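You operate a simulated robot arm through the tools that you are given. There is no shell and no other tool. Be economical: measure what you need, move in short steps, check, and stop when the job is done.

Carry out the task below with a simulated robot arm. There is one attempt and no reset: what you move stays moved.

TASK
Put the small yellow ring on P1, the red one on P2, and screw the black knob tight into P1.
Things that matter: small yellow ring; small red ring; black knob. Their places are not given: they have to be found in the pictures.

It is judged by the outcome, as a careful person would: the job done as asked, and still so three seconds after it is handed in. It fails if anything else is knocked over, pushed out of place, dropped, spilled or broken.

THE ROBOT
A 7-joint arm with a two-finger parallel gripper, fixed in place. Base frame: the origin is at the foot of the arm, x ahead of it, y to its left, z up. Lengths are in mm, angles in degrees, forces in N, time in s.
With the tool pointing down near the work surface it reaches from about 220 to 580 mm from the base axis. Its first joint turns from -66.0 to 66.0 degrees. Payload 2.5 kg.
Tool frame: the origin (TCP) lies between the finger pads and is the grasp point; the fingertips stand 23 mm ahead of it; z points along the fingers, y is the line along which they close. The gripper opens to 94 mm. The fingers are 38 mm wide and 10 mm thick; the gripper's body (54 by 96 mm) begins 39 mm behind the TCP.
Orientation is that of the tool frame in the base frame, as a unit quaternion [x, y, z, w]. With the fingers straight down and closing along the base's y, the tool's x points along the base's -x, its y along +y and its z along -z.

THE INTERFACE
- The arm moves only by the tool jog_arm. Its argument "targets" is a list that holds one entry, the list of rows, each a list of 6 numbers: the shift along the tool's x, y, z in mm, then the turn, a rotation vector about the tool's x, y, z in degrees. In form: [[[dx, dy, dz, wx, wy, wz], ...]]. A call has 1 to 10 rows; each row is the pose to reach, as a shift and turn from the pose commanded when the call began, along the tool's axes at that moment. "hand" is the closure in counts, from 0 (fully open) to 255 (shut), set as the call begins (left out, the last holds). A row lasts 0.2 s, in which the tool goes at most 50 mm and 8.6 degrees; a call with a longer step from one row to the next is refused whole, and so is a gripper value outside its range. A pose out of reach is approached as far as the arm can. The call stops where the force on the tool passes 90 N (or 10 N more than at its start, if that is more) or the arm is blocked; 0.2 s more then pass. The fingers move at their own pace (about 108 mm/s each) and stop on an object; they squeeze with about 38 N. The grip force told is the motor's: it shows also when the fingers shut on nothing. Time passes only in rows, and 0.2 s behind the last, so rows that repeat a pose let the fingers close. It gives the time, the measured TCP pose, the force on the tool (base axes), the opening and the grip force at its end, in the units of the frame above (readings bear some noise).
- Cameras (640 x 400 px; columns grow to the right, rows downward): "scene" is fixed at [95.9, -393.9, 550.4]; the picture's right is [0.96, -0.28, 0.00], its down [-0.14, -0.49, -0.86] and it looks along [0.24, 0.83, -0.51] (base axes); focal length 313 px, centre (320, 200). "wrist" rides on the gripper at [-39, 0, -44] in the tool frame; the picture's right is [0.00, -1.00, 0.00], its down [0.97, 0.00, -0.24] and it looks along [0.24, 0.00, 0.97] (tool axes); focal length 218 px, centre (320, 200).
- snapshot(camera): a new picture of that camera. No time passes.
- pixel_to_xyz(camera, pixels): there is no depth. For up to 12 entries [column, row, z] of the newest picture of that camera ("zoom" is the newest enlarged one), the place [x, y] in the base frame at which the ray of that pixel passes the height z, good to about 2 mm. No time passes.
- zoom(camera, box): a new picture of the part [left, top, right, bottom] of that camera's present view, enlarged. No time passes.
- job_done(): hands the job in; it is judged then, once.

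Work in short steps. Measure before you move; look again where a grasp or a placing could have gone wrong, and mend it. You have 80 turns and 34 pictures in all, those below and enlarged ones among them. Open the gripper and draw the arm clear of the work before you hand the job in, unless the task says otherwise; then end with one line.

The tools are called after "Request:" by a JSON object that holds its "name" and its "arguments". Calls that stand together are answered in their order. jog_arm: Moves the arm, as the interface text tells. Its arguments: {"type":"object","properties":{"targets":{"type":"array","items":{"type":"array","items":{"type":"array","items":{"type":"number"}}}},"hand":{"type":"number"}},"required":["targets"]} The other tools are called the same way: snapshot (camera) takes a picture; pixel_to_xyz (camera, pixels) gives the place at which the rays of pixels pass given heights; zoom (camera, box) takes an enlarged picture of a part of a camera's view; job_done () hands the job in.

At the start:

```text
time: 0.0
position: [409.6, 95.8, 264.5]
tool_rot: [0.0, 1.0, 0.001, -0.001]
ft_force: [-0.1, 0.3, -0.8]
grip_width: 93.9
gripper_force: 0.0
```

scene: 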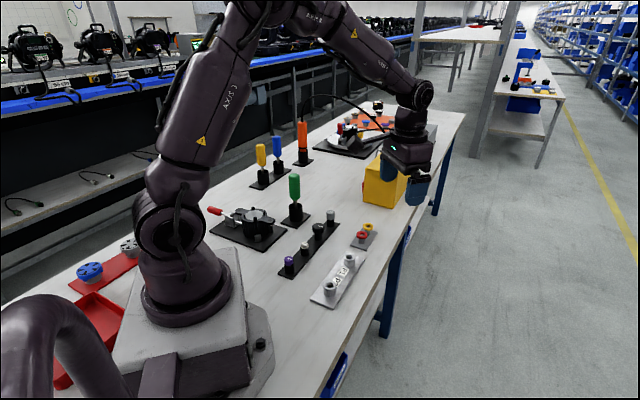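
wrist: 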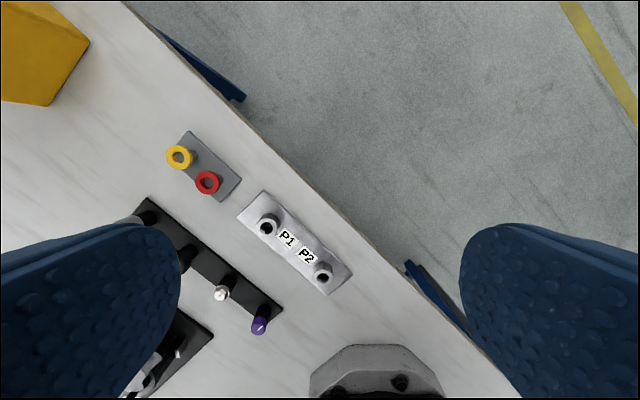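

The wrist view shows the rings at (180,157) and (207,183), and the P1/P2 posts at (267,226) and (323,272). I zoom in for detail on the knobs and posts.

Request:
{"name": "zoom", "arguments": {"camera": "scene", "box": [260, 190, 400, 310]}}

Request:
{"name": "zoom", "arguments": {"camera": "wrist", "box": [110, 110, 370, 350]}}

Request:
{"name": "pixel_to_xyz", "arguments": {"camera": "wrist", "pixels": [[180, 157, 20], [207, 183, 20], [267, 227, 25], [323, 276, 25], [222, 293, 30], [258, 326, 30], [185, 258, 30], [147, 218, 30]]}}

```text
3.33 times, centred on (330, 250) of scene
```

zoom: 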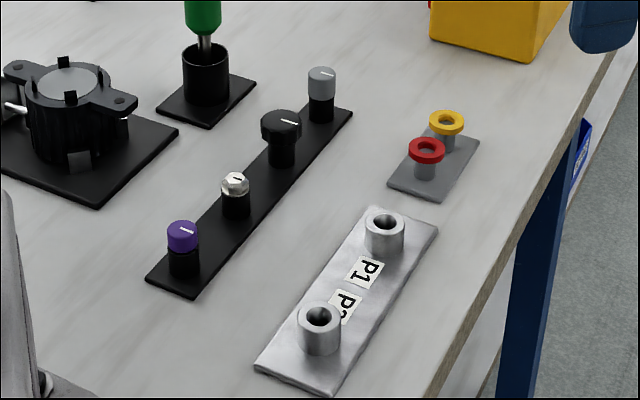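

```text
1.67 times, centred on (240, 230) of wrist
```

zoom: 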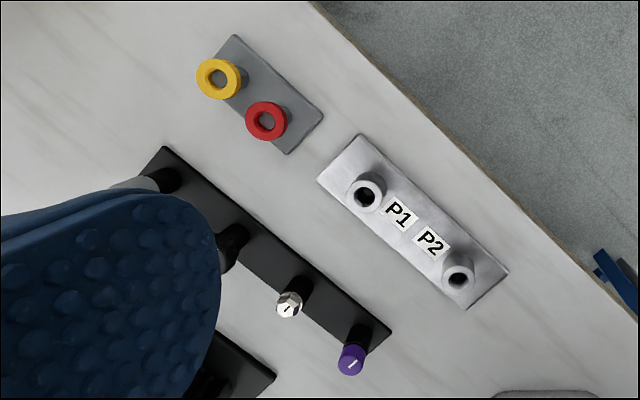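

```text
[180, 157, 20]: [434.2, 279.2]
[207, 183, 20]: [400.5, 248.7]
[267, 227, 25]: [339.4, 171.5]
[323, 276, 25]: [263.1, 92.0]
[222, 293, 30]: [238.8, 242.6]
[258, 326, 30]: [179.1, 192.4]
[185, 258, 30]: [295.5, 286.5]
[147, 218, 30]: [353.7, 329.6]
```

Next I move above the posts, yaw about 46° CCW to line up with the strips, and take a better view.

Request:
{"name": "jog_arm", "arguments": {"targets": [[[12, 19, 8, 0, 0, -7.7], [24, 38, 15, 0, 0, -15.3], [36, 57, 23, 0, 0, -23], [47, 76, 30, 0, 0, -30.7], [59, 95, 37, 0, 0, -38.3], [70, 114, 44, 0, 0, -46], [70, 114, 44, 0, 0, -46]]], "hand": 0}}

Request:
{"name": "snapshot", "arguments": {"camera": "wrist"}}

```text
time: 1.6
position: [340.7, 209.9, 218.9]
tool_rot: [-0.391, 0.92, 0.0, 0.0]
ft_force: [0.0, -0.2, -0.3]
grip_width: 94.0
gripper_force: 0.0
```

```text
29 pictures are left
```

wrist: 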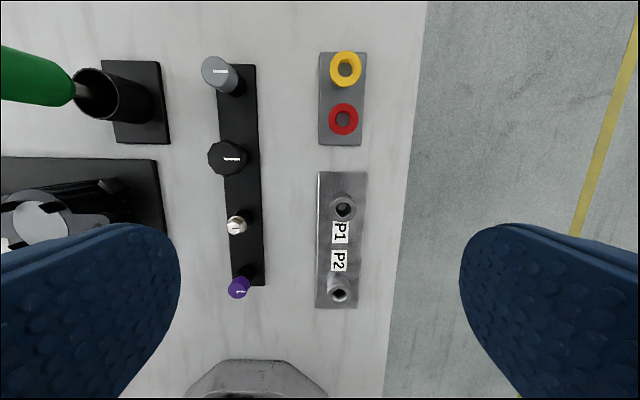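

The P strip now runs parallel to tool x. I zoom in on both halves for centres and shapes.

Request:
{"name": "zoom", "arguments": {"camera": "wrist", "box": [190, 40, 390, 180]}}

Request:
{"name": "zoom", "arguments": {"camera": "wrist", "box": [200, 170, 400, 310]}}

Request:
{"name": "zoom", "arguments": {"camera": "scene", "box": [310, 210, 390, 260]}}

```text
2.86 times, centred on (290, 110) of wrist
```

zoom: 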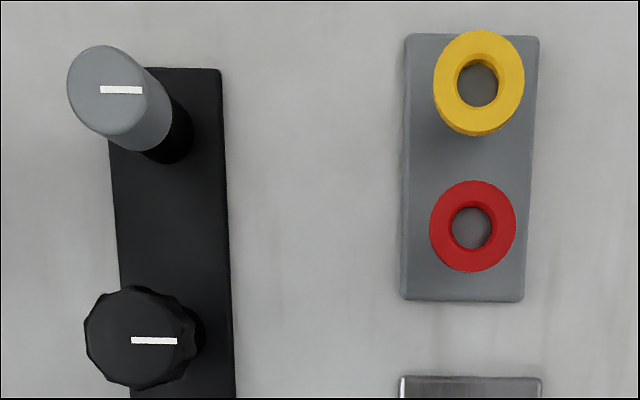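

```text
2.86 times, centred on (300, 240) of wrist
```

zoom: 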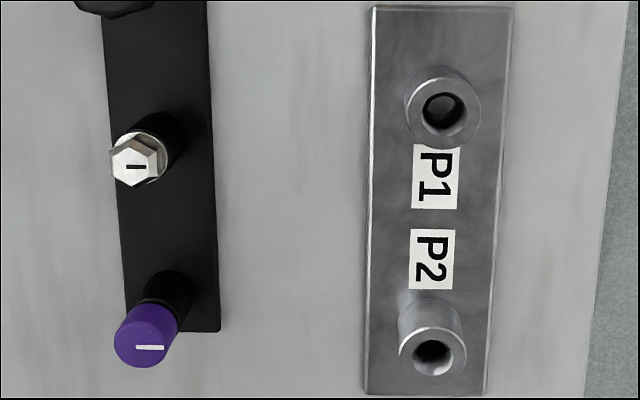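

```text
8.00 times, centred on (350, 235) of scene
```

zoom: 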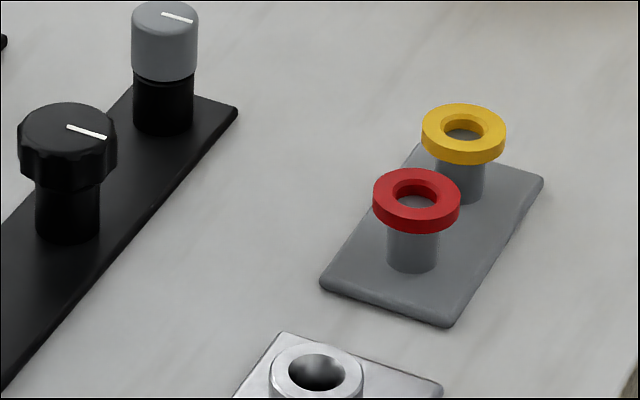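

I triangulate the tops using both cameras at two heights.

Request:
{"name": "pixel_to_xyz", "arguments": {"camera": "wrist", "pixels": [[345.6, 68, 20], [345.6, 68, 60], [343.3, 119, 20], [343.3, 119, 60], [343.5, 209.6, 20], [343.5, 209.6, 60], [339.3, 293.7, 20], [339.3, 293.7, 60], [225.3, 157.2, 20], [225.3, 157.2, 80]]}}

Request:
{"name": "pixel_to_xyz", "arguments": {"camera": "scene", "pixels": [[368, 225.9, 20], [368, 225.9, 60], [362, 234.5, 20], [362, 234.5, 60], [349.5, 257, 20], [349.5, 257, 60], [330, 285.1, 20], [330, 285.1, 60], [318.4, 226, 20], [318.4, 226, 80]]}}

```text
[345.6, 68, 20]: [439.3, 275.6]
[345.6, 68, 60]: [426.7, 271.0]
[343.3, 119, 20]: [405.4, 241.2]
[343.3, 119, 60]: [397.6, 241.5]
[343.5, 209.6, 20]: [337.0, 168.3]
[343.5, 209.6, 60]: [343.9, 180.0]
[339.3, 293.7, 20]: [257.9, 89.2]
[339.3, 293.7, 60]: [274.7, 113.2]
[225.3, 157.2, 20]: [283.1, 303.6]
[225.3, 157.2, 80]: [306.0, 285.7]
```

```text
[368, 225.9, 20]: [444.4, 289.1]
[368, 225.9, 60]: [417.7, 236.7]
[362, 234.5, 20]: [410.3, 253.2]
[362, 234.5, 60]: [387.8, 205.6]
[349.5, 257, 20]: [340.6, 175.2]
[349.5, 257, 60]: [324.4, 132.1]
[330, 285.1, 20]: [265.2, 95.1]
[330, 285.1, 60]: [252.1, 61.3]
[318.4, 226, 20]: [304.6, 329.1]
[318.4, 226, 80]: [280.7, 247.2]
```

Estimated tops: yellow ring (435.6,274.2,31), red (403.4,241.3,30), P1 (338,170,25), P2 (260,92,25), black knob (292,296,44). I go above the yellow ring at z=100 for an accurate look.

Request:
{"name": "jog_arm", "arguments": {"targets": [[[-28, -6, 30, 0, 0, 0], [-56, -12, 60, 0, 0, 0], [-84, -18, 90, 0, 0, 0], [-112, -23.7, 119, 0, 0, 0], [-112, -23.7, 119, 0, 0, 0]]], "hand": 0}}

Request:
{"name": "snapshot", "arguments": {"camera": "wrist"}}

```text
time: 2.8
position: [437.6, 278.0, 97.4]
tool_rot: [-0.392, 0.92, -0.001, -0.001]
ft_force: [-0.7, -0.2, 0.5]
grip_width: 94.0
gripper_force: 0.0
```

```text
25 pictures are left
```

wrist: 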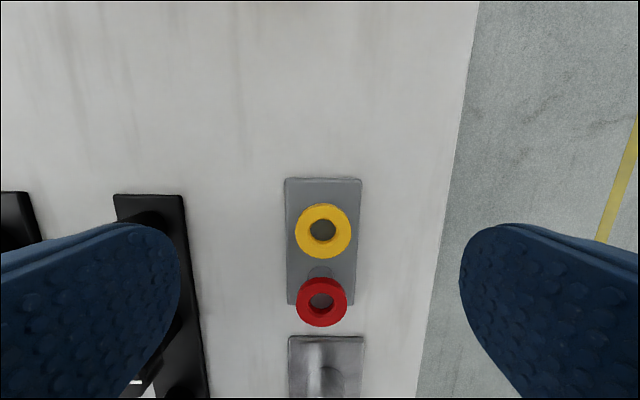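

Yellow ring centre is near (322.5,230), red near (321.5,301). Convert.

Request:
{"name": "pixel_to_xyz", "arguments": {"camera": "wrist", "pixels": [[322.5, 229, 31], [321.5, 300, 31], [322.5, 229, 25], [295, 229, 31], [350, 229, 31], [322.5, 203, 31], [322.5, 257, 31]]}}

```text
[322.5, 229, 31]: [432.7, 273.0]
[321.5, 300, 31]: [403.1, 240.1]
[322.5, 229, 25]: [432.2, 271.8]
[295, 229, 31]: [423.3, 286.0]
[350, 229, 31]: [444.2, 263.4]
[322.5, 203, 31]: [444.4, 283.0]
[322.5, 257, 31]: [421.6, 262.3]
```

Ring at about (433.2,273.2). I descend to z≈50 first and check the pose.

Request:
{"name": "jog_arm", "arguments": {"targets": [[[6.5, -0.2, 24, 0, 0, 0], [6.5, -0.2, 47, 0, 0, 0], [6.5, -0.2, 47, 0, 0, 0], [6.5, -0.2, 47, 0, 0, 0]]]}}

Request:
{"name": "snapshot", "arguments": {"camera": "wrist"}}

```text
time: 3.8
position: [431.7, 273.5, 53.1]
tool_rot: [-0.391, 0.92, 0.0, 0.0]
ft_force: [0.7, -0.2, 0.1]
grip_width: 94.1
gripper_force: 0.0
```

```text
24 pictures are left
```

wrist: 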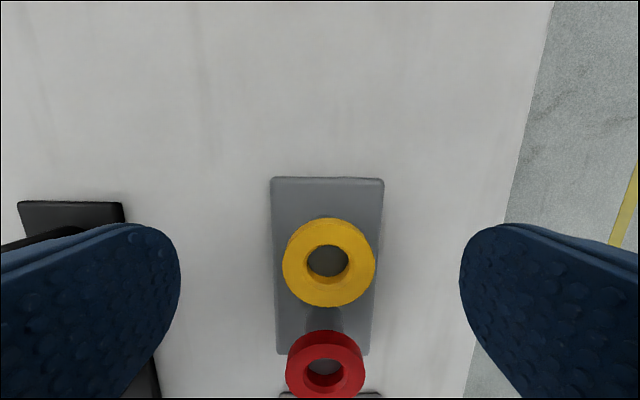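

Request:
{"name": "pixel_to_xyz", "arguments": {"camera": "wrist", "pixels": [[329, 261, 31], [282, 261, 31], [375, 261, 31], [329, 218, 31], [329, 306, 31]]}}

```text
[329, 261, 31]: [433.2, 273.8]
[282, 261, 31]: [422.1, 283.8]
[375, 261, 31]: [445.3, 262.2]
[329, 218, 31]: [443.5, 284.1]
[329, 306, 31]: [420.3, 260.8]
```

Ring sits about 2 mm to the tool's -y side; correct, descend to z≈41, then close.

Request:
{"name": "jog_arm", "arguments": {"targets": [[[-1, -2.2, 6, 0, 0, 0], [-1, -2.2, 13, 0, 0, 0], [-1, -2.2, 13, 0, 0, 0]]], "hand": 0}}

Request:
{"name": "jog_arm", "arguments": {"targets": [[[0, 0, 0, 0, 0, 0], [0, 0, 0, 0, 0, 0], [0, 0, 0, 0, 0, 0]]], "hand": 255}}

Request:
{"name": "snapshot", "arguments": {"camera": "wrist"}}

```text
time: 4.6
position: [432.6, 270.3, 41.7]
tool_rot: [-0.391, 0.92, 0.0, 0.0]
ft_force: [0.0, 0.0, 0.0]
grip_width: 94.1
gripper_force: 0.0
```

```text
time: 5.4
position: [433.3, 270.6, 43.1]
tool_rot: [-0.39, 0.921, 0.0, 0.0]
ft_force: [-0.3, -0.3, 0.7]
grip_width: 26.5
gripper_force: 37.9
```

```text
23 pictures are left
```

wrist: 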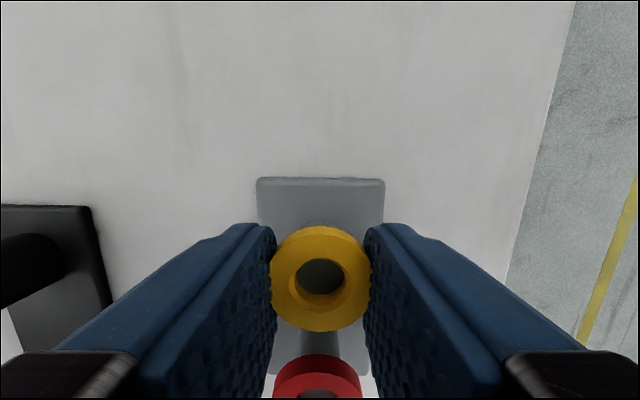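

Yellow ring gripped (26.5 mm). I lift 45 mm and travel just past P1, so P1 lies directly below the wrist camera for an accurate fix.

Request:
{"name": "jog_arm", "arguments": {"targets": [[[0, 0, -23, 0, 0, 0], [0, 0, -45, 0, 0, 0], [45, 0, -45, 0, 0, 0], [90, 0, -45, 0, 0, 0], [135, 0, -45, 0, 0, 0], [180, 0, -45, 0, 0, 0], [180, 0, -45, 0, 0, 0], [180, 0, -45, 0, 0, 0]]], "hand": 255}}

Request:
{"name": "snapshot", "arguments": {"camera": "wrist"}}

```text
time: 7.2
position: [309.7, 139.9, 87.2]
tool_rot: [-0.391, 0.92, 0.0, 0.0]
ft_force: [0.7, -0.2, -0.1]
grip_width: 26.1
gripper_force: 37.8
```

```text
22 pictures are left
```

wrist: 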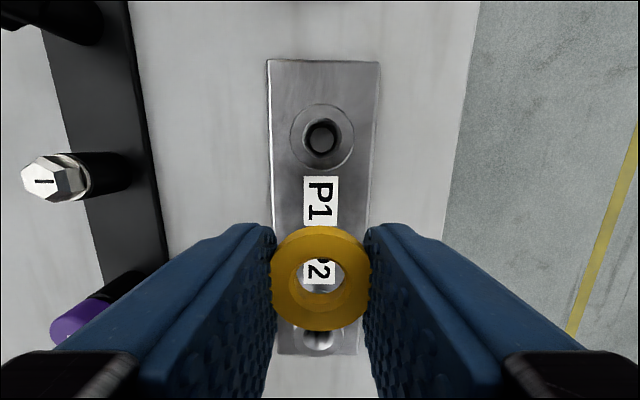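

P1's top is centred near (322,137). I zoom on the ring and P1 to refine both.

Request:
{"name": "zoom", "arguments": {"camera": "wrist", "box": [220, 80, 420, 205]}}

Request:
{"name": "zoom", "arguments": {"camera": "wrist", "box": [240, 215, 400, 345]}}

```text
3.20 times, centred on (320, 142) of wrist
```

zoom: 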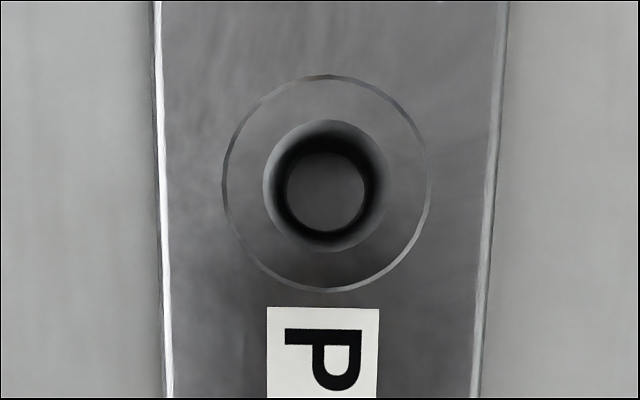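

```text
3.08 times, centred on (320, 280) of wrist
```

zoom: 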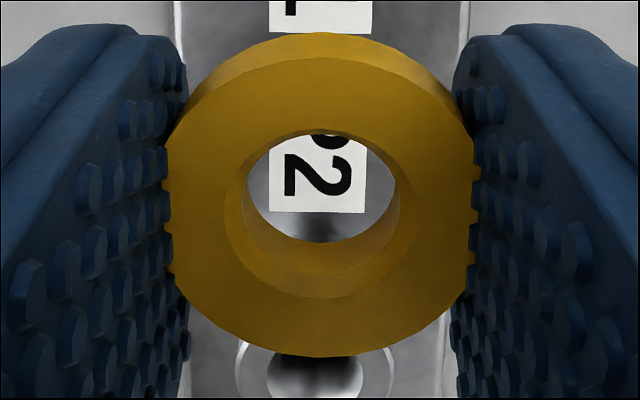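

Relative to the TCP, P1 is at about (-43.1,-1.0) and the ring at about (-0.5,0). I move back over P1 and lower to z≈52, then look.

Request:
{"name": "jog_arm", "arguments": {"targets": [[[-42.6, -1, 0, 0, 0, 0], [-42.6, -1, 18, 0, 0, 0], [-42.6, -1, 34.5, 0, 0, 0], [-42.6, -1, 34.5, 0, 0, 0]]], "hand": 255}}

Request:
{"name": "zoom", "arguments": {"camera": "wrist", "box": [240, 215, 400, 345]}}

Request:
{"name": "zoom", "arguments": {"camera": "scene", "box": [310, 225, 390, 275]}}

```text
time: 8.2
position: [339.7, 168.5, 52.7]
tool_rot: [-0.391, 0.92, 0.0, 0.0]
ft_force: [0.8, -0.6, 0.0]
grip_width: 26.1
gripper_force: 38.1
```

```text
3.08 times, centred on (320, 280) of wrist
```

zoom: 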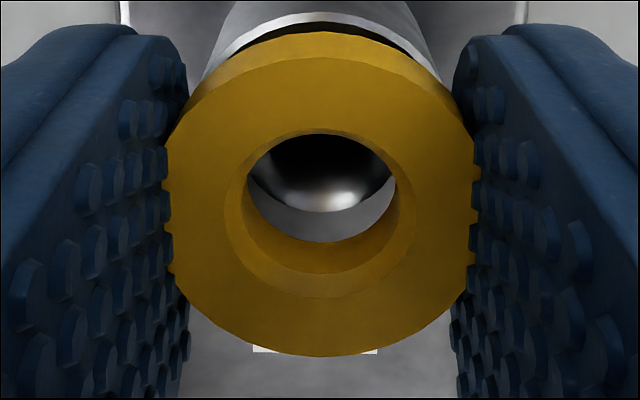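

```text
8.00 times, centred on (350, 250) of scene
```

zoom: 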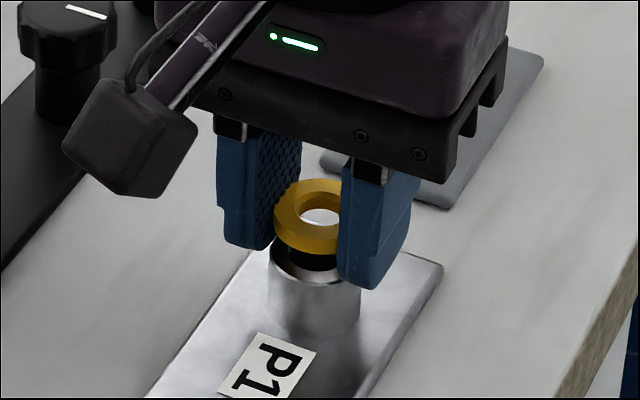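

Ring is aligned above the post with a gap of several mm. I lower in small steps watching force.

Request:
{"name": "jog_arm", "arguments": {"targets": [[[0, 0, 2.5, 0, 0, 0], [0, 0, 5, 0, 0, 0], [0, 0, 5, 0, 0, 0]]], "hand": 255}}

Request:
{"name": "zoom", "arguments": {"camera": "wrist", "box": [240, 215, 400, 345]}}

Request:
{"name": "zoom", "arguments": {"camera": "scene", "box": [310, 225, 390, 275]}}

```text
time: 8.9
position: [337.8, 170.0, 52.1]
tool_rot: [-0.391, 0.92, -0.002, -0.002]
ft_force: [-4.0, -0.4, 8.0]
grip_width: 26.2
gripper_force: 38.3
stopped in row 3: the force on the tool passed its limit (the readings are from after the stop); the commanded pose is now the measured one
```

```text
3.08 times, centred on (320, 280) of wrist
```

zoom: 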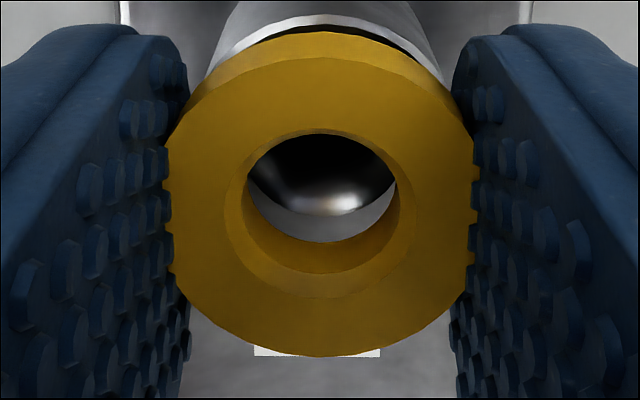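

```text
8.00 times, centred on (350, 250) of scene
```

zoom: 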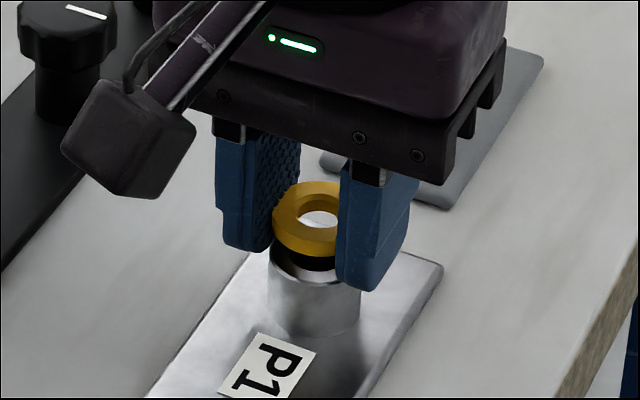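

The fingertips (26 mm apart) touched the 30 mm post rim before the ring did; the ring sits a few mm above. I'll lower until almost touching and ease the fingers open slightly so the ring slides down guided between the pads.

Request:
{"name": "jog_arm", "arguments": {"targets": [[[0, 0, 1.5, 0, 0, 0], [0, 0, 3, 0, 0, 0]]], "hand": 255}}

Request:
{"name": "jog_arm", "arguments": {"targets": [[[0, 0, 0, 0, 0, 0], [0, 0, 0, 0, 0, 0]]], "hand": 178}}

Request:
{"name": "zoom", "arguments": {"camera": "scene", "box": [310, 225, 390, 275]}}

```text
time: 9.5
position: [337.8, 169.4, 51.0]
tool_rot: [-0.391, 0.92, -0.003, -0.002]
ft_force: [-29.1, -13.2, 77.6]
grip_width: 26.0
gripper_force: 37.8
```

```text
time: 10.1
position: [338.4, 169.0, 47.5]
tool_rot: [-0.39, 0.921, -0.002, -0.001]
ft_force: [0.6, 0.3, 0.0]
grip_width: 29.2
gripper_force: 1.0
```

```text
8.00 times, centred on (350, 250) of scene
```

zoom: 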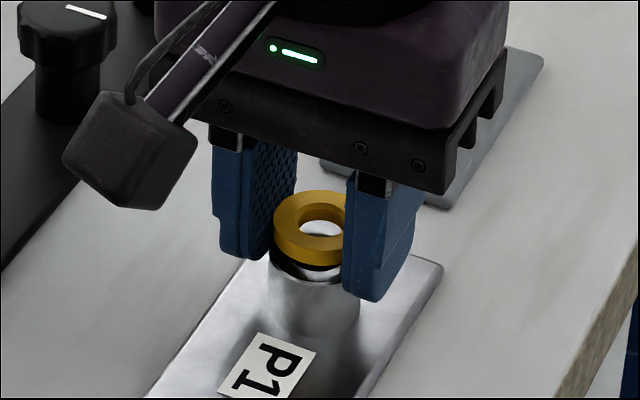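

Request:
{"name": "zoom", "arguments": {"camera": "scene", "box": [332, 240, 364, 260]}}

```text
16.00 times, centred on (348, 250) of scene
```

zoom: 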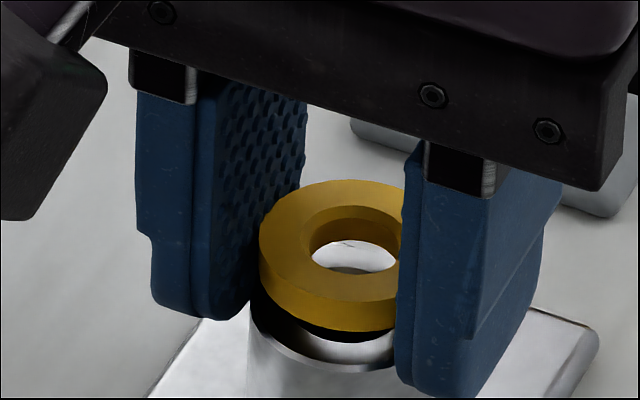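

The ring is still lightly held a few mm above the post and the fingertips now clear it. I lower in small steps, keeping this opening.

Request:
{"name": "jog_arm", "arguments": {"targets": [[[0, 0, 1, 0, 0, 0], [0, 0, 2, 0, 0, 0]]], "hand": 178}}

```text
time: 10.7
position: [339.0, 170.7, 45.5]
tool_rot: [-0.39, 0.921, -0.002, -0.001]
ft_force: [0.4, 0.3, 0.4]
grip_width: 29.4
gripper_force: 1.3
```

Request:
{"name": "jog_arm", "arguments": {"targets": [[[0, 0, 1, 0, 0, 0], [0, 0, 2, 0, 0, 0]]], "hand": 178}}

Request:
{"name": "zoom", "arguments": {"camera": "scene", "box": [332, 240, 364, 260]}}

```text
time: 11.3
position: [336.9, 170.1, 43.3]
tool_rot: [-0.391, 0.92, -0.001, -0.001]
ft_force: [-0.5, -0.4, -0.1]
grip_width: 28.9
gripper_force: 10.2
```

```text
16.00 times, centred on (348, 250) of scene
```

zoom: 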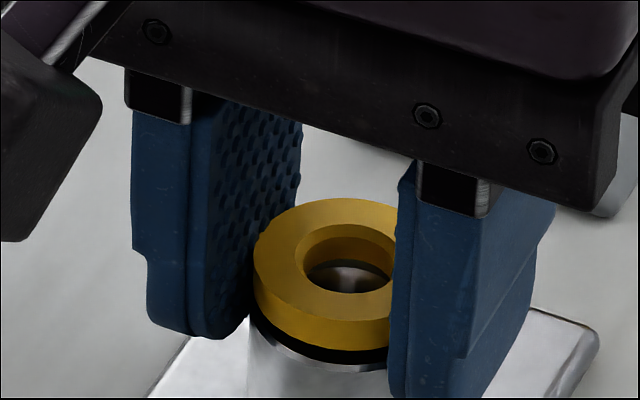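

Gap is down to about 3 mm, still concentric. Continue.

Request:
{"name": "jog_arm", "arguments": {"targets": [[[0, 0, 1, 0, 0, 0], [0, 0, 2, 0, 0, 0]]], "hand": 178}}

Request:
{"name": "jog_arm", "arguments": {"targets": [[[0, 0, 1, 0, 0, 0], [0, 0, 1, 0, 0, 0]]], "hand": 176}}

Request:
{"name": "zoom", "arguments": {"camera": "scene", "box": [332, 240, 364, 260]}}

```text
time: 11.9
position: [338.7, 169.4, 42.4]
tool_rot: [-0.39, 0.921, -0.001, -0.001]
ft_force: [0.3, 1.0, -0.3]
grip_width: 29.4
gripper_force: 0.6
```

```text
time: 12.5
position: [337.9, 169.9, 40.9]
tool_rot: [-0.39, 0.921, -0.002, -0.001]
ft_force: [0.3, 0.1, 0.2]
grip_width: 29.7
gripper_force: 0.5
```

```text
16.00 times, centred on (348, 250) of scene
```

zoom: 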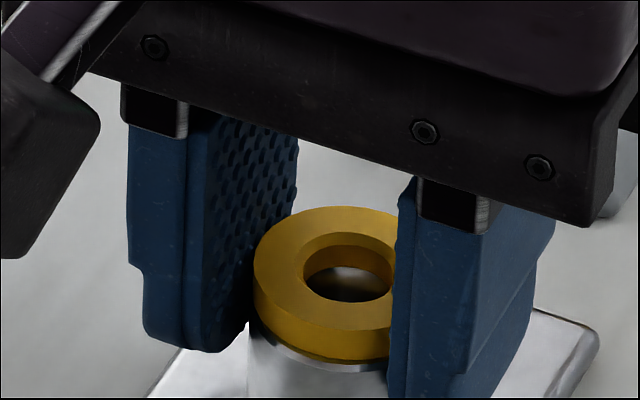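

The ring rests on the post, concentric. Open gently in stages, then rise straight up.

Request:
{"name": "jog_arm", "arguments": {"targets": [[[0, 0, 0, 0, 0, 0], [0, 0, 0, 0, 0, 0]]], "hand": 168}}

Request:
{"name": "jog_arm", "arguments": {"targets": [[[0, 0, 0, 0, 0, 0], [0, 0, 0, 0, 0, 0], [0, 0, -20, 0, 0, 0], [0, 0, -50, 0, 0, 0], [0, 0, -60, 0, 0, 0], [0, 0, -60, 0, 0, 0]]], "hand": 60}}

Request:
{"name": "snapshot", "arguments": {"camera": "wrist"}}

```text
time: 13.1
position: [337.6, 170.0, 40.9]
tool_rot: [-0.391, 0.92, -0.001, -0.001]
ft_force: [0.5, -0.8, -0.4]
grip_width: 32.1
gripper_force: 0.1
```

```text
time: 14.5
position: [338.9, 170.1, 102.2]
tool_rot: [-0.39, 0.921, -0.001, -0.001]
ft_force: [-0.3, -1.1, 0.2]
grip_width: 72.0
gripper_force: 0.1
```

```text
11 pictures are left
```

wrist: 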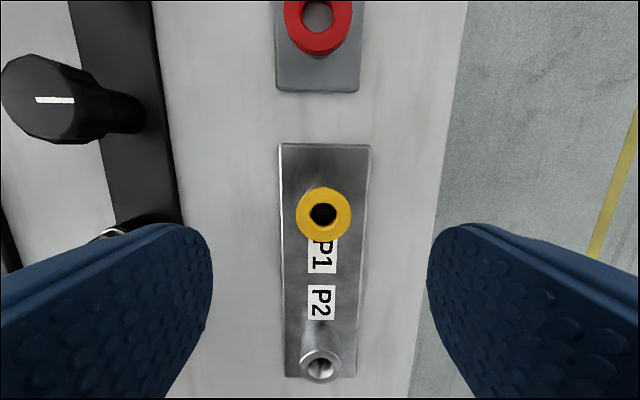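

Yellow ring sits on P1 well. Red is roughly 93 mm toward tool -x; I go above it (z≈82), fully open and settle, then look.

Request:
{"name": "jog_arm", "arguments": {"targets": [[[-31, 0, 0, 0, 0, 0], [-62, 0, 0, 0, 0, 0], [-93, -0.5, 10, 0, 0, 0], [-93, -0.5, 20, 0, 0, 0], [-93, -0.5, 20, 0, 0, 0], [-93, -0.5, 20, 0, 0, 0], [-93, -0.5, 20, 0, 0, 0]]], "hand": 60}}

Request:
{"name": "snapshot", "arguments": {"camera": "wrist"}}

```text
time: 16.1
position: [403.8, 237.4, 80.1]
tool_rot: [-0.392, 0.92, -0.002, -0.001]
ft_force: [1.2, 0.0, -0.8]
grip_width: 72.0
gripper_force: 0.1
```

```text
10 pictures are left
```

wrist: 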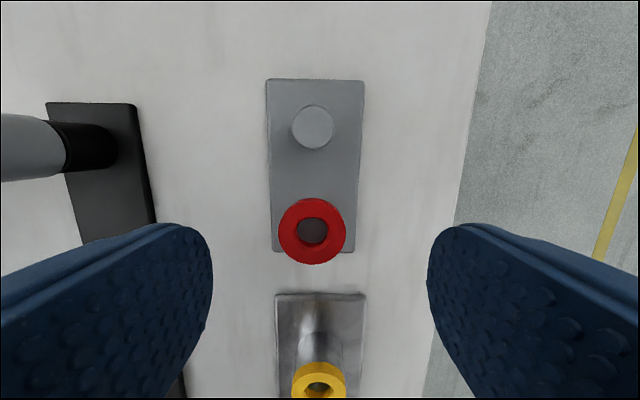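

Red ring centre (313,232) → about +3 mm in tool y. I descend to z≈47.5 (gripping with the tips at the ring's lower edge) and close.

Request:
{"name": "jog_arm", "arguments": {"targets": [[[-0.3, 3.2, 11, 0, 0, 0], [-0.3, 3.2, 22, 0, 0, 0], [-0.3, 3.2, 33.5, 0, 0, 0], [-0.3, 3.2, 33.5, 0, 0, 0], [-0.3, 3.2, 33.5, 0, 0, 0]]], "hand": 60}}

Request:
{"name": "jog_arm", "arguments": {"targets": [[[0, 0, 0, 0, 0, 0], [0, 0, 0, 0, 0, 0], [0, 0, 0, 0, 0, 0]]], "hand": 255}}

```text
time: 17.3
position: [400.4, 238.7, 45.2]
tool_rot: [-0.39, 0.921, -0.002, -0.002]
ft_force: [-0.1, 0.2, -0.4]
grip_width: 72.1
gripper_force: 0.0
```

```text
time: 18.1
position: [400.1, 239.2, 45.8]
tool_rot: [-0.39, 0.921, -0.002, -0.001]
ft_force: [0.0, 0.3, 0.7]
grip_width: 26.2
gripper_force: 38.0
```

Gripped. Lift and travel beyond P2 so it lies beneath the camera.

Request:
{"name": "jog_arm", "arguments": {"targets": [[[0, 0, -22, 0, 0, 0], [0, 0, -42, 0, 0, 0], [41, 0, -42, 0, 0, 0], [82, 0, -42, 0, 0, 0], [123, 0, -42, 0, 0, 0], [164, 0, -42, 0, 0, 0], [205, 0, -42, 0, 0, 0], [244, 0, -42, 0, 0, 0], [244, 0, -42, 0, 0, 0], [244, 0, -42, 0, 0, 0]]], "hand": 255}}

Request:
{"name": "jog_arm", "arguments": {"targets": [[[0, 0, 0, 0, 0, 0], [0, 0, 0, 0, 0, 0]]]}}

Request:
{"name": "snapshot", "arguments": {"camera": "wrist"}}

```text
time: 20.3
position: [231.7, 64.5, 87.7]
tool_rot: [-0.391, 0.92, -0.001, -0.002]
ft_force: [-0.4, 0.2, 0.2]
grip_width: 26.3
gripper_force: 38.1
```

```text
time: 20.9
position: [230.4, 64.0, 87.4]
tool_rot: [-0.391, 0.92, -0.001, -0.001]
ft_force: [-0.4, -0.5, 1.0]
grip_width: 26.3
gripper_force: 38.2
```

```text
9 pictures are left
```

wrist: 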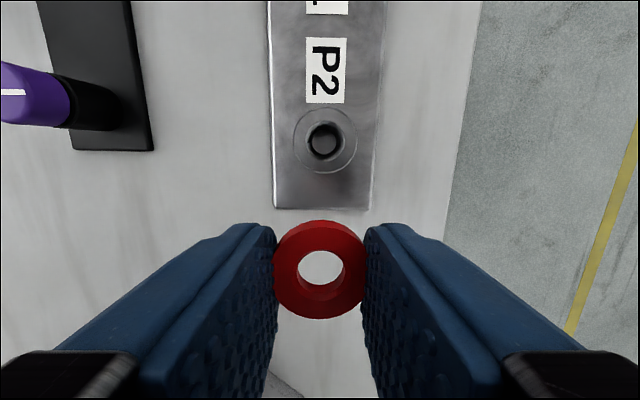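

P2 is at (-41.3,-2.6) and the ring at about (0.2,-0.2) relative to the TCP. I move over P2, down to z≈53, then ease the grip to 29 mm as before.

Request:
{"name": "jog_arm", "arguments": {"targets": [[[-41.5, -2.4, 0, 0, 0, 0], [-41.5, -2.4, 18, 0, 0, 0], [-41.5, -2.4, 34.5, 0, 0, 0], [-41.5, -2.4, 34.5, 0, 0, 0], [-41.5, -2.4, 34.5, 0, 0, 0]]], "hand": 255}}

Request:
{"name": "zoom", "arguments": {"camera": "scene", "box": [313, 264, 353, 289]}}

```text
time: 22.1
position: [261.9, 92.1, 52.9]
tool_rot: [-0.392, 0.92, -0.003, -0.002]
ft_force: [-0.3, 0.2, 0.5]
grip_width: 26.1
gripper_force: 37.8
```

```text
16.00 times, centred on (333, 276) of scene
```

zoom: 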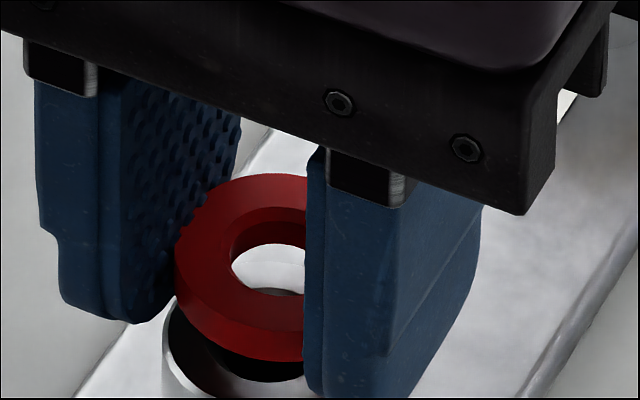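

Nearly concentric; small +0.5 mm tool-y nudge, ease the grip and lower.

Request:
{"name": "jog_arm", "arguments": {"targets": [[[0, 0.5, 1, 0, 0, 0], [0, 0.5, 2, 0, 0, 0]]], "hand": 178}}

Request:
{"name": "jog_arm", "arguments": {"targets": [[[0, 0, 1, 0, 0, 0], [0, 0, 2, 0, 0, 0]]], "hand": 178}}

Request:
{"name": "jog_arm", "arguments": {"targets": [[[0, 0, 1, 0, 0, 0], [0, 0, 2, 0, 0, 0]]], "hand": 178}}

Request:
{"name": "zoom", "arguments": {"camera": "scene", "box": [313, 268, 353, 293]}}

```text
time: 22.7
position: [262.0, 92.0, 52.2]
tool_rot: [-0.39, 0.921, -0.001, -0.001]
ft_force: [1.0, 0.5, 0.7]
grip_width: 29.1
gripper_force: 10.2
```

```text
time: 23.3
position: [261.8, 91.4, 49.9]
tool_rot: [-0.391, 0.92, -0.001, -0.001]
ft_force: [0.3, -1.2, -1.1]
grip_width: 29.4
gripper_force: 0.6
```

```text
time: 23.9
position: [262.8, 90.9, 48.9]
tool_rot: [-0.39, 0.921, -0.001, -0.001]
ft_force: [0.1, -0.1, -0.8]
grip_width: 29.1
gripper_force: 1.4
```

```text
16.00 times, centred on (333, 280) of scene
```

zoom: 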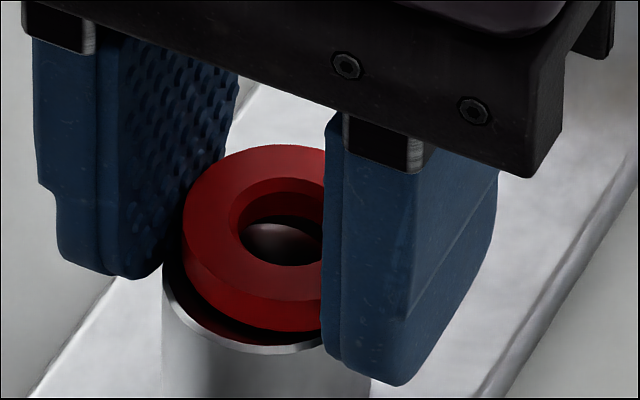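

The ring sits about 2 mm toward tool -y relative to the post (ring left edge 183 vs post 163). I shift +2.2 in y, +0.5 in x, then lower 1 mm and check.

Request:
{"name": "jog_arm", "arguments": {"targets": [[[0.5, 2.2, 0, 0, 0, 0], [0.5, 2.2, 0, 0, 0, 0], [0.5, 2.2, 1, 0, 0, 0]]], "hand": 178}}

Request:
{"name": "zoom", "arguments": {"camera": "scene", "box": [313, 268, 353, 293]}}

```text
time: 24.7
position: [260.7, 93.4, 49.2]
tool_rot: [-0.391, 0.92, -0.001, -0.001]
ft_force: [-0.1, -1.0, -0.2]
grip_width: 28.9
gripper_force: 10.3
```

```text
16.00 times, centred on (333, 280) of scene
```

zoom: 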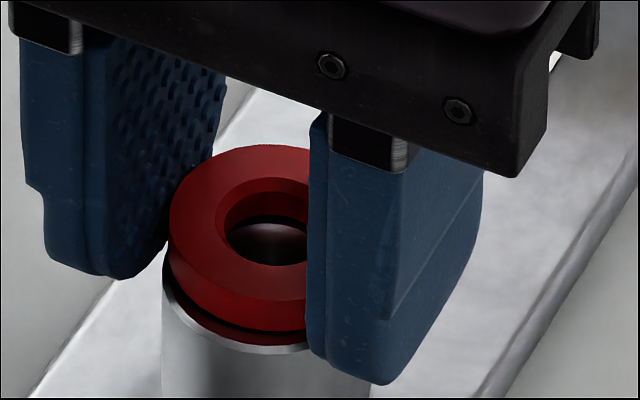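

Now concentric. Lower 2 mm and release gently, then rise.

Request:
{"name": "jog_arm", "arguments": {"targets": [[[0, 0, 1, 0, 0, 0], [0, 0, 2, 0, 0, 0]]], "hand": 178}}

Request:
{"name": "jog_arm", "arguments": {"targets": [[[0, 0, 0.5, 0, 0, 0], [0, 0, 0.5, 0, 0, 0]]], "hand": 175}}

Request:
{"name": "jog_arm", "arguments": {"targets": [[[0, 0, 0, 0, 0, 0], [0, 0, 0, 0, 0, 0]]], "hand": 166}}

Request:
{"name": "jog_arm", "arguments": {"targets": [[[0, 0, 0, 0, 0, 0], [0, 0, 0, 0, 0, 0], [0, 0, -20, 0, 0, 0], [0, 0, -50, 0, 0, 0], [0, 0, -80, 0, 0, 0], [0, 0, -80, 0, 0, 0]]], "hand": 60}}

```text
time: 25.3
position: [260.5, 93.3, 46.3]
tool_rot: [-0.391, 0.92, -0.002, -0.002]
ft_force: [0.2, -0.2, 0.5]
grip_width: 29.4
gripper_force: 1.1
```

```text
time: 25.9
position: [260.2, 91.9, 45.9]
tool_rot: [-0.39, 0.921, -0.002, -0.002]
ft_force: [1.2, 0.1, -0.3]
grip_width: 30.1
gripper_force: 0.7
```

```text
time: 26.5
position: [259.9, 91.7, 45.5]
tool_rot: [-0.39, 0.921, -0.001, -0.001]
ft_force: [-0.2, 0.4, 0.6]
grip_width: 32.8
gripper_force: 0.0
```

```text
time: 27.9
position: [261.0, 93.6, 126.9]
tool_rot: [-0.39, 0.921, -0.001, -0.001]
ft_force: [0.1, 0.5, 0.3]
grip_width: 72.0
gripper_force: 0.1
```

Both rings placed. Now move above the black knob (≈(292,296)) at z≈110 and look.

Request:
{"name": "jog_arm", "arguments": {"targets": [[[-34, 24, 0, 0, 0, 0], [-68, 48, 0, 0, 0, 0], [-102, 72, 5, 0, 0, 0], [-136, 96, 10, 0, 0, 0], [-168.7, 118.2, 16, 0, 0, 0], [-168.7, 118.2, 16, 0, 0, 0], [-168.7, 118.2, 16, 0, 0, 0], [-168.7, 118.2, 16, 0, 0, 0]]], "hand": 60}}

Request:
{"name": "snapshot", "arguments": {"camera": "wrist"}}

```text
time: 29.7
position: [291.6, 296.8, 108.6]
tool_rot: [-0.391, 0.92, -0.002, -0.001]
ft_force: [0.1, -0.2, -0.4]
grip_width: 72.0
gripper_force: 0.0
```

```text
5 pictures are left
```

wrist: 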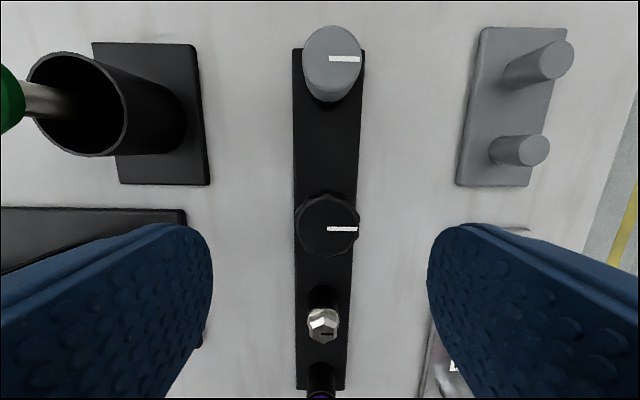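

Knob centre (326,226) → offset (+2,-3.2), Ø≈32, indicator points to tool -y. Descend to z≈56 so tips stay at the knob's lower edge, and close.

Request:
{"name": "jog_arm", "arguments": {"targets": [[[2, -3.2, 18, 0, 0, 0], [2, -3.2, 36, 0, 0, 0], [2, -3.2, 53, 0, 0, 0], [2, -3.2, 53, 0, 0, 0], [2, -3.2, 53, 0, 0, 0]]], "hand": 60}}

Request:
{"name": "jog_arm", "arguments": {"targets": [[[0, 0, 0, 0, 0, 0], [0, 0, 0, 0, 0, 0], [0, 0, 0, 0, 0, 0]]], "hand": 255}}

```text
time: 30.9
position: [294.7, 293.7, 56.4]
tool_rot: [-0.391, 0.92, -0.002, -0.002]
ft_force: [-0.3, -0.3, -0.6]
grip_width: 71.8
gripper_force: 0.1
```

```text
time: 31.7
position: [292.6, 292.6, 55.7]
tool_rot: [-0.391, 0.92, -0.002, -0.001]
ft_force: [-5.3, 5.5, -0.7]
grip_width: 32.3
gripper_force: 37.7
```

Gripped at 32 mm. Lift gently and watch the force to see whether it's loose in its socket.

Request:
{"name": "jog_arm", "arguments": {"targets": [[[0, 0.5, -1.5, 0, 0, 0], [0, 0.5, -3, 0, 0, 0], [0, 0.5, -4.5, 0, 0, 0]]], "hand": 255}}

```text
time: 32.5
position: [293.8, 292.9, 60.2]
tool_rot: [-0.39, 0.921, -0.003, -0.001]
ft_force: [0.2, 0.7, -0.2]
grip_width: 32.0
gripper_force: 38.1
```

It lifts freely. Raise 45 mm more and move toward P1, stopping past it to fix the position with P1 beneath the camera.

Request:
{"name": "jog_arm", "arguments": {"targets": [[[0, 0, -23, 0, 0, 0], [0, 0, -45, 0, 0, 0], [0, 0, -45, 0, 0, 0]]], "hand": 255}}

```text
time: 33.3
position: [292.0, 293.8, 105.1]
tool_rot: [-0.391, 0.921, -0.001, -0.001]
ft_force: [0.5, 0.4, -0.2]
grip_width: 32.3
gripper_force: 38.1
```

Request:
{"name": "jog_arm", "arguments": {"targets": [[[25, -29.5, 0, 0, 0, 0], [50, -59, 0, 0, 0, 0], [75, -88.5, 0, 0, 0, 0], [100, -117.8, 0, 0, 0, 0], [100, -117.8, 0, 0, 0, 0], [100, -117.8, 0, 0, 0, 0], [100, -117.8, 0, 0, 0, 0]]], "hand": 255}}

Request:
{"name": "snapshot", "arguments": {"camera": "wrist"}}

```text
time: 34.9
position: [309.9, 137.9, 107.3]
tool_rot: [-0.391, 0.921, -0.001, -0.001]
ft_force: [-0.6, 0.2, -0.7]
grip_width: 31.9
gripper_force: 37.7
```

```text
4 pictures are left
```

wrist: 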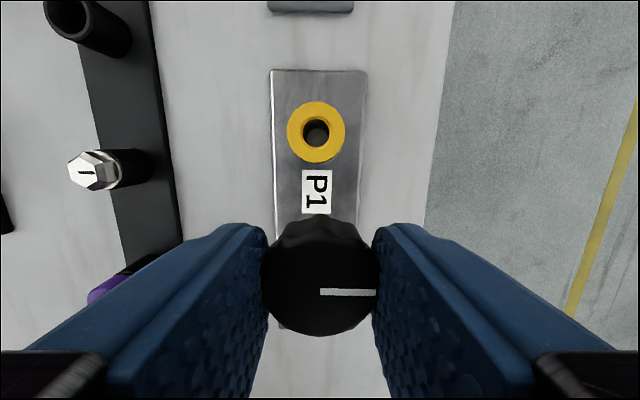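

Ring/P1 hole centre relative to the TCP is (-46,+1.8), knob axis about (+1.5,0). Move above P1 at z≈84 and check from the scene camera.

Request:
{"name": "jog_arm", "arguments": {"targets": [[[-47.5, 1.8, 0, 0, 0, 0], [-47.5, 1.8, 11, 0, 0, 0], [-47.5, 1.8, 22, 0, 0, 0], [-47.5, 1.8, 22, 0, 0, 0], [-47.5, 1.8, 22, 0, 0, 0]]], "hand": 255}}

Request:
{"name": "zoom", "arguments": {"camera": "scene", "box": [328, 232, 368, 257]}}

```text
time: 36.1
position: [342.5, 174.7, 81.5]
tool_rot: [-0.391, 0.92, -0.002, -0.001]
ft_force: [0.0, -0.1, -0.2]
grip_width: 32.2
gripper_force: 37.5
```

```text
16.00 times, centred on (348, 244) of scene
```

zoom: 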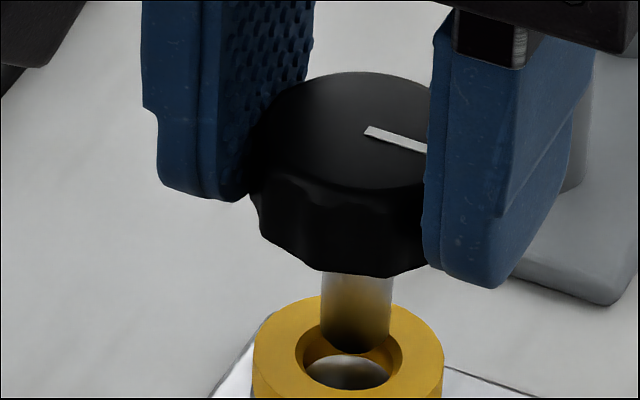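

The stem is just above the ring hole, about 1.2 mm to the picture's right. I correct by (+0.6,+1.1) and lower in small steps watching force.

Request:
{"name": "jog_arm", "arguments": {"targets": [[[0.6, 1.1, 0, 0, 0, 0], [0.6, 1.1, 0, 0, 0, 0], [0.6, 1.1, 1.5, 0, 0, 0], [0.6, 1.1, 3, 0, 0, 0], [0.6, 1.1, 3, 0, 0, 0]]], "hand": 255}}

Request:
{"name": "jog_arm", "arguments": {"targets": [[[0, 0, 1.5, 0, 0, 0], [0, 0, 3, 0, 0, 0], [0, 0, 3, 0, 0, 0]]], "hand": 255}}

```text
time: 37.3
position: [340.6, 175.5, 80.3]
tool_rot: [-0.391, 0.92, -0.002, -0.001]
ft_force: [1.5, -2.4, 0.3]
grip_width: 32.1
gripper_force: 38.0
```

```text
time: 38.1
position: [340.5, 173.6, 78.1]
tool_rot: [-0.391, 0.92, -0.002, 0.0]
ft_force: [5.1, -8.5, 1.1]
grip_width: 31.9
gripper_force: 37.9
```

A side force of about 10 N toward tool -y: I yield that way (-1.2, and +0.3 x) and re-read.

Request:
{"name": "jog_arm", "arguments": {"targets": [[[0.3, -1.2, 0, 0, 0, 0], [0.3, -1.2, 0, 0, 0, 0]]], "hand": 255}}

```text
time: 38.7
position: [339.4, 174.3, 77.7]
tool_rot: [-0.391, 0.92, -0.002, -0.001]
ft_force: [4.0, -4.6, -1.3]
grip_width: 32.1
gripper_force: 38.3
```

Request:
{"name": "jog_arm", "arguments": {"targets": [[[0.2, -1.5, 0, 0, 0, 0], [0.2, -1.5, 0, 0, 0, 0]]], "hand": 255}}

Request:
{"name": "jog_arm", "arguments": {"targets": [[[0, 0, 1.5, 0, 0, 0], [0, 0, 3, 0, 0, 0], [0, 0, 3, 0, 0, 0]]], "hand": 255}}

```text
time: 39.3
position: [339.8, 171.7, 76.8]
tool_rot: [-0.392, 0.92, -0.002, -0.001]
ft_force: [0.7, 0.1, -0.5]
grip_width: 32.5
gripper_force: 37.8
```

```text
time: 40.1
position: [340.0, 173.1, 74.8]
tool_rot: [-0.391, 0.92, -0.002, -0.002]
ft_force: [-0.3, -0.4, 0.3]
grip_width: 32.4
gripper_force: 37.7
```

Force-free now; keep lowering.

Request:
{"name": "jog_arm", "arguments": {"targets": [[[0, 0, 1.5, 0, 0, 0], [0, 0, 3, 0, 0, 0], [0, 0, 3, 0, 0, 0]]], "hand": 255}}

Request:
{"name": "jog_arm", "arguments": {"targets": [[[0, 0, 1.5, 0, 0, 0], [0, 0, 3, 0, 0, 0], [0, 0, 3, 0, 0, 0]]], "hand": 255}}

```text
time: 40.9
position: [340.2, 171.3, 71.2]
tool_rot: [-0.391, 0.921, -0.002, -0.001]
ft_force: [-4.8, -13.4, 21.9]
grip_width: 32.3
gripper_force: 38.5
```

```text
time: 41.7
position: [339.0, 172.6, 67.2]
tool_rot: [-0.39, 0.921, -0.002, -0.003]
ft_force: [-4.9, -13.8, -0.7]
grip_width: 31.8
gripper_force: 38.0
```

Side force mainly tool +x (13 N): yield +2 x, -1 y.

Request:
{"name": "jog_arm", "arguments": {"targets": [[[1, -0.5, 0, 0, 0, 0], [2, -1, 0, 0, 0, 0], [2, -1, 0, 0, 0, 0]]], "hand": 255}}

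Request:
{"name": "jog_arm", "arguments": {"targets": [[[0, 0, 1, 0, 0, 0], [0, 0, 2, 0, 0, 0], [0, 0, 2, 0, 0, 0]]], "hand": 255}}

```text
time: 42.5
position: [339.9, 172.2, 67.9]
tool_rot: [-0.391, 0.92, -0.002, 0.0]
ft_force: [-2.8, -6.4, -1.9]
grip_width: 31.9
gripper_force: 38.1
```

```text
time: 43.3
position: [340.0, 170.6, 66.0]
tool_rot: [-0.39, 0.921, -0.001, -0.003]
ft_force: [-4.5, -9.9, 2.5]
grip_width: 32.0
gripper_force: 38.3
```

Request:
{"name": "jog_arm", "arguments": {"targets": [[[1.2, -0.5, 0, 0, 0, 0], [2.4, -1, 0, 0, 0, 0], [2.4, -1, 0, 0, 0, 0]]], "hand": 255}}

Request:
{"name": "jog_arm", "arguments": {"targets": [[[0, 0, 1, 0, 0, 0], [0, 0, 2, 0, 0, 0], [0, 0, 2, 0, 0, 0]]], "hand": 255}}

```text
time: 44.1
position: [339.3, 170.0, 67.6]
tool_rot: [-0.391, 0.92, -0.001, 0.0]
ft_force: [1.7, -0.5, -2.9]
grip_width: 32.0
gripper_force: 38.1
```

```text
time: 44.9
position: [339.5, 170.0, 65.3]
tool_rot: [-0.392, 0.92, -0.002, 0.001]
ft_force: [0.7, 1.0, 15.0]
grip_width: 32.1
gripper_force: 37.7
```

15 N vertical contact, no side force: the thread start. Turn clockwise (+wz) 80° with a slight downward feed.

Request:
{"name": "jog_arm", "arguments": {"targets": [[[0, 0, 0.1, 0, 0, 8], [0, 0, 0.2, 0, 0, 16], [0, 0, 0.3, 0, 0, 24], [0, 0, 0.4, 0, 0, 32], [0, 0, 0.5, 0, 0, 40], [0, 0, 0.6, 0, 0, 48], [0, 0, 0.7, 0, 0, 56], [0, 0, 0.8, 0, 0, 64], [0, 0, 0.9, 0, 0, 72], [0, 0, 1, 0, 0, 80]]], "hand": 255}}

```text
time: 47.1
position: [340.3, 170.3, 63.3]
tool_rot: [0.293, 0.956, -0.001, 0.001]
ft_force: [1.0, 15.9, 25.4]
grip_width: 31.9
gripper_force: 37.9
```

The knob advanced (z 63.3). Side force shows an axis offset of ~2.7 mm; I yield and keep turning with compensation.

Request:
{"name": "jog_arm", "arguments": {"targets": [[[1.4, 2.4, 0.1, 0, 0, 0], [1.3, 2.8, 0.2, 0, 0, 8], [1.2, 3.2, 0.3, 0, 0, 16], [1.0, 3.5, 0.4, 0, 0, 24], [0.8, 3.8, 0.5, 0, 0, 32], [0.5, 4.05, 0.6, 0, 0, 40], [0.2, 4.3, 0.7, 0, 0, 48], [-0.1, 4.45, 0.8, 0, 0, 56], [-0.1, 4.45, 0.8, 0, 0, 56]]], "hand": 255}}

```text
time: 49.1
position: [339.6, 171.2, 60.3]
tool_rot: [0.708, 0.707, -0.005, 0.0]
ft_force: [-21.0, -14.5, 20.7]
grip_width: 31.6
gripper_force: 38.3
```

Overcompensated; relax sideways by (-2.5,-3.5) and read.

Request:
{"name": "jog_arm", "arguments": {"targets": [[[-1.3, -1.8, 0, 0, 0, 0], [-2.5, -3.6, 0, 0, 0, 0], [-2.5, -3.6, 0, 0, 0, 0]]], "hand": 255}}

```text
time: 49.9
position: [338.7, 171.6, 64.4]
tool_rot: [0.706, 0.708, 0.0, 0.002]
ft_force: [0.8, -0.3, -4.7]
grip_width: 31.3
gripper_force: 37.9
```

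Force-free and slightly pulled down: the thread is engaged. Continue turning 80° in place with feed.

Request:
{"name": "jog_arm", "arguments": {"targets": [[[0, 0, 0.5, 0, 0, 8], [0, 0, 0.7, 0, 0, 16], [0, 0, 0.8, 0, 0, 24], [0, 0, 0.9, 0, 0, 32], [0, 0, 1.0, 0, 0, 40], [0, 0, 1.1, 0, 0, 48], [0, 0, 1.2, 0, 0, 56], [0, 0, 1.3, 0, 0, 64]]], "hand": 255}}

```text
time: 51.7
position: [340.3, 169.7, 63.1]
tool_rot: [0.974, 0.224, 0.003, 0.004]
ft_force: [23.9, 7.9, -13.5]
grip_width: 32.1
gripper_force: 38.5
```

Pulled down 13 N and sideways 24 N along tool x; yield (+4,+0.5,+2.5).

Request:
{"name": "jog_arm", "arguments": {"targets": [[[2, 0.3, 1.2, 0, 0, 0], [4, 0.5, 2.5, 0, 0, 0], [4, 0.5, 2.5, 0, 0, 0]]], "hand": 255}}

```text
time: 52.5
position: [339.4, 170.2, 59.5]
tool_rot: [0.974, 0.225, -0.004, 0.001]
ft_force: [-17.5, -12.5, 52.9]
grip_width: 31.7
gripper_force: 38.3
```

Stiffness is about 11 N/mm sideways and 26 N/mm vertically; back off accordingly.

Request:
{"name": "jog_arm", "arguments": {"targets": [[[-1, 0.2, -1, 0, 0, 0], [-1.9, 0.3, -1.7, 0, 0, 0], [-1.9, 0.3, -1.7, 0, 0, 0]]], "hand": 255}}

```text
time: 53.3
position: [340.7, 171.2, 60.9]
tool_rot: [0.974, 0.225, -0.001, 0.002]
ft_force: [-7.3, -8.3, 26.2]
grip_width: 31.2
gripper_force: 38.1
```

Check with the scene camera how far the knob is seated.

Request:
{"name": "zoom", "arguments": {"camera": "scene", "box": [328, 235, 368, 260]}}

```text
16.00 times, centred on (348, 248) of scene
```

zoom: 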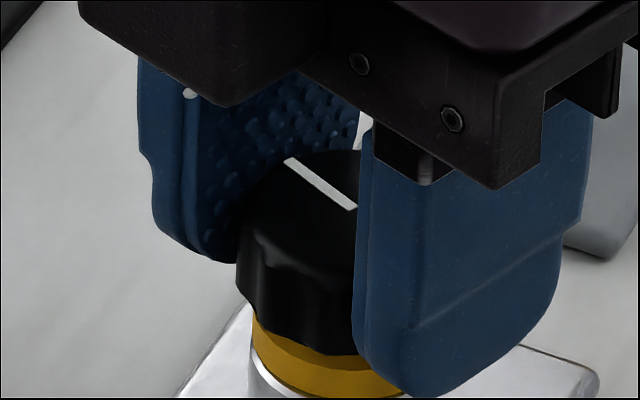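

The knob turned with the gripper and is nearly on the ring (gap ≲1 mm). Turn another 40° if the wrist allows.

Request:
{"name": "jog_arm", "arguments": {"targets": [[[-0.6, 0, 0.1, 0, 0, 8], [-0.6, 0, 0.2, 0, 0, 16], [-0.6, 0, 0.3, 0, 0, 24], [-0.6, 0, 0.4, 0, 0, 32], [-0.6, 0, 0.5, 0, 0, 40], [-0.6, 0, 0.5, 0, 0, 40]]], "hand": 255}}

```text
time: 54.7
position: [339.8, 170.0, 59.4]
tool_rot: [0.992, -0.123, 0.001, 0.002]
ft_force: [-5.8, -5.4, 34.7]
grip_width: 31.3
gripper_force: 38.0
```

Request:
{"name": "jog_arm", "arguments": {"targets": [[[0, 0, 0, 0, 0, 8], [0, 0, 0, 0, 0, 16], [0, 0, 0, 0, 0, 24], [0, 0, 0, 0, 0, 32], [0, 0, 0, 0, 0, 40], [0, 0, 0, 0, 0, 48], [0, 0, 0, 0, 0, 56], [0, 0, 0, 0, 0, 56]]], "hand": 255}}

```text
time: 55.1
position: [340.5, 168.5, 59.0]
tool_rot: [0.982, -0.187, 0.0, -0.018]
ft_force: [-10.8, -0.8, 29.2]
grip_width: 31.3
gripper_force: 37.8
out of reach, approached as far as the arm can: row 1, 2
stopped in row 2: the force on the tool passed its limit (the readings are from after the stop); the commanded pose is now the measured one
```

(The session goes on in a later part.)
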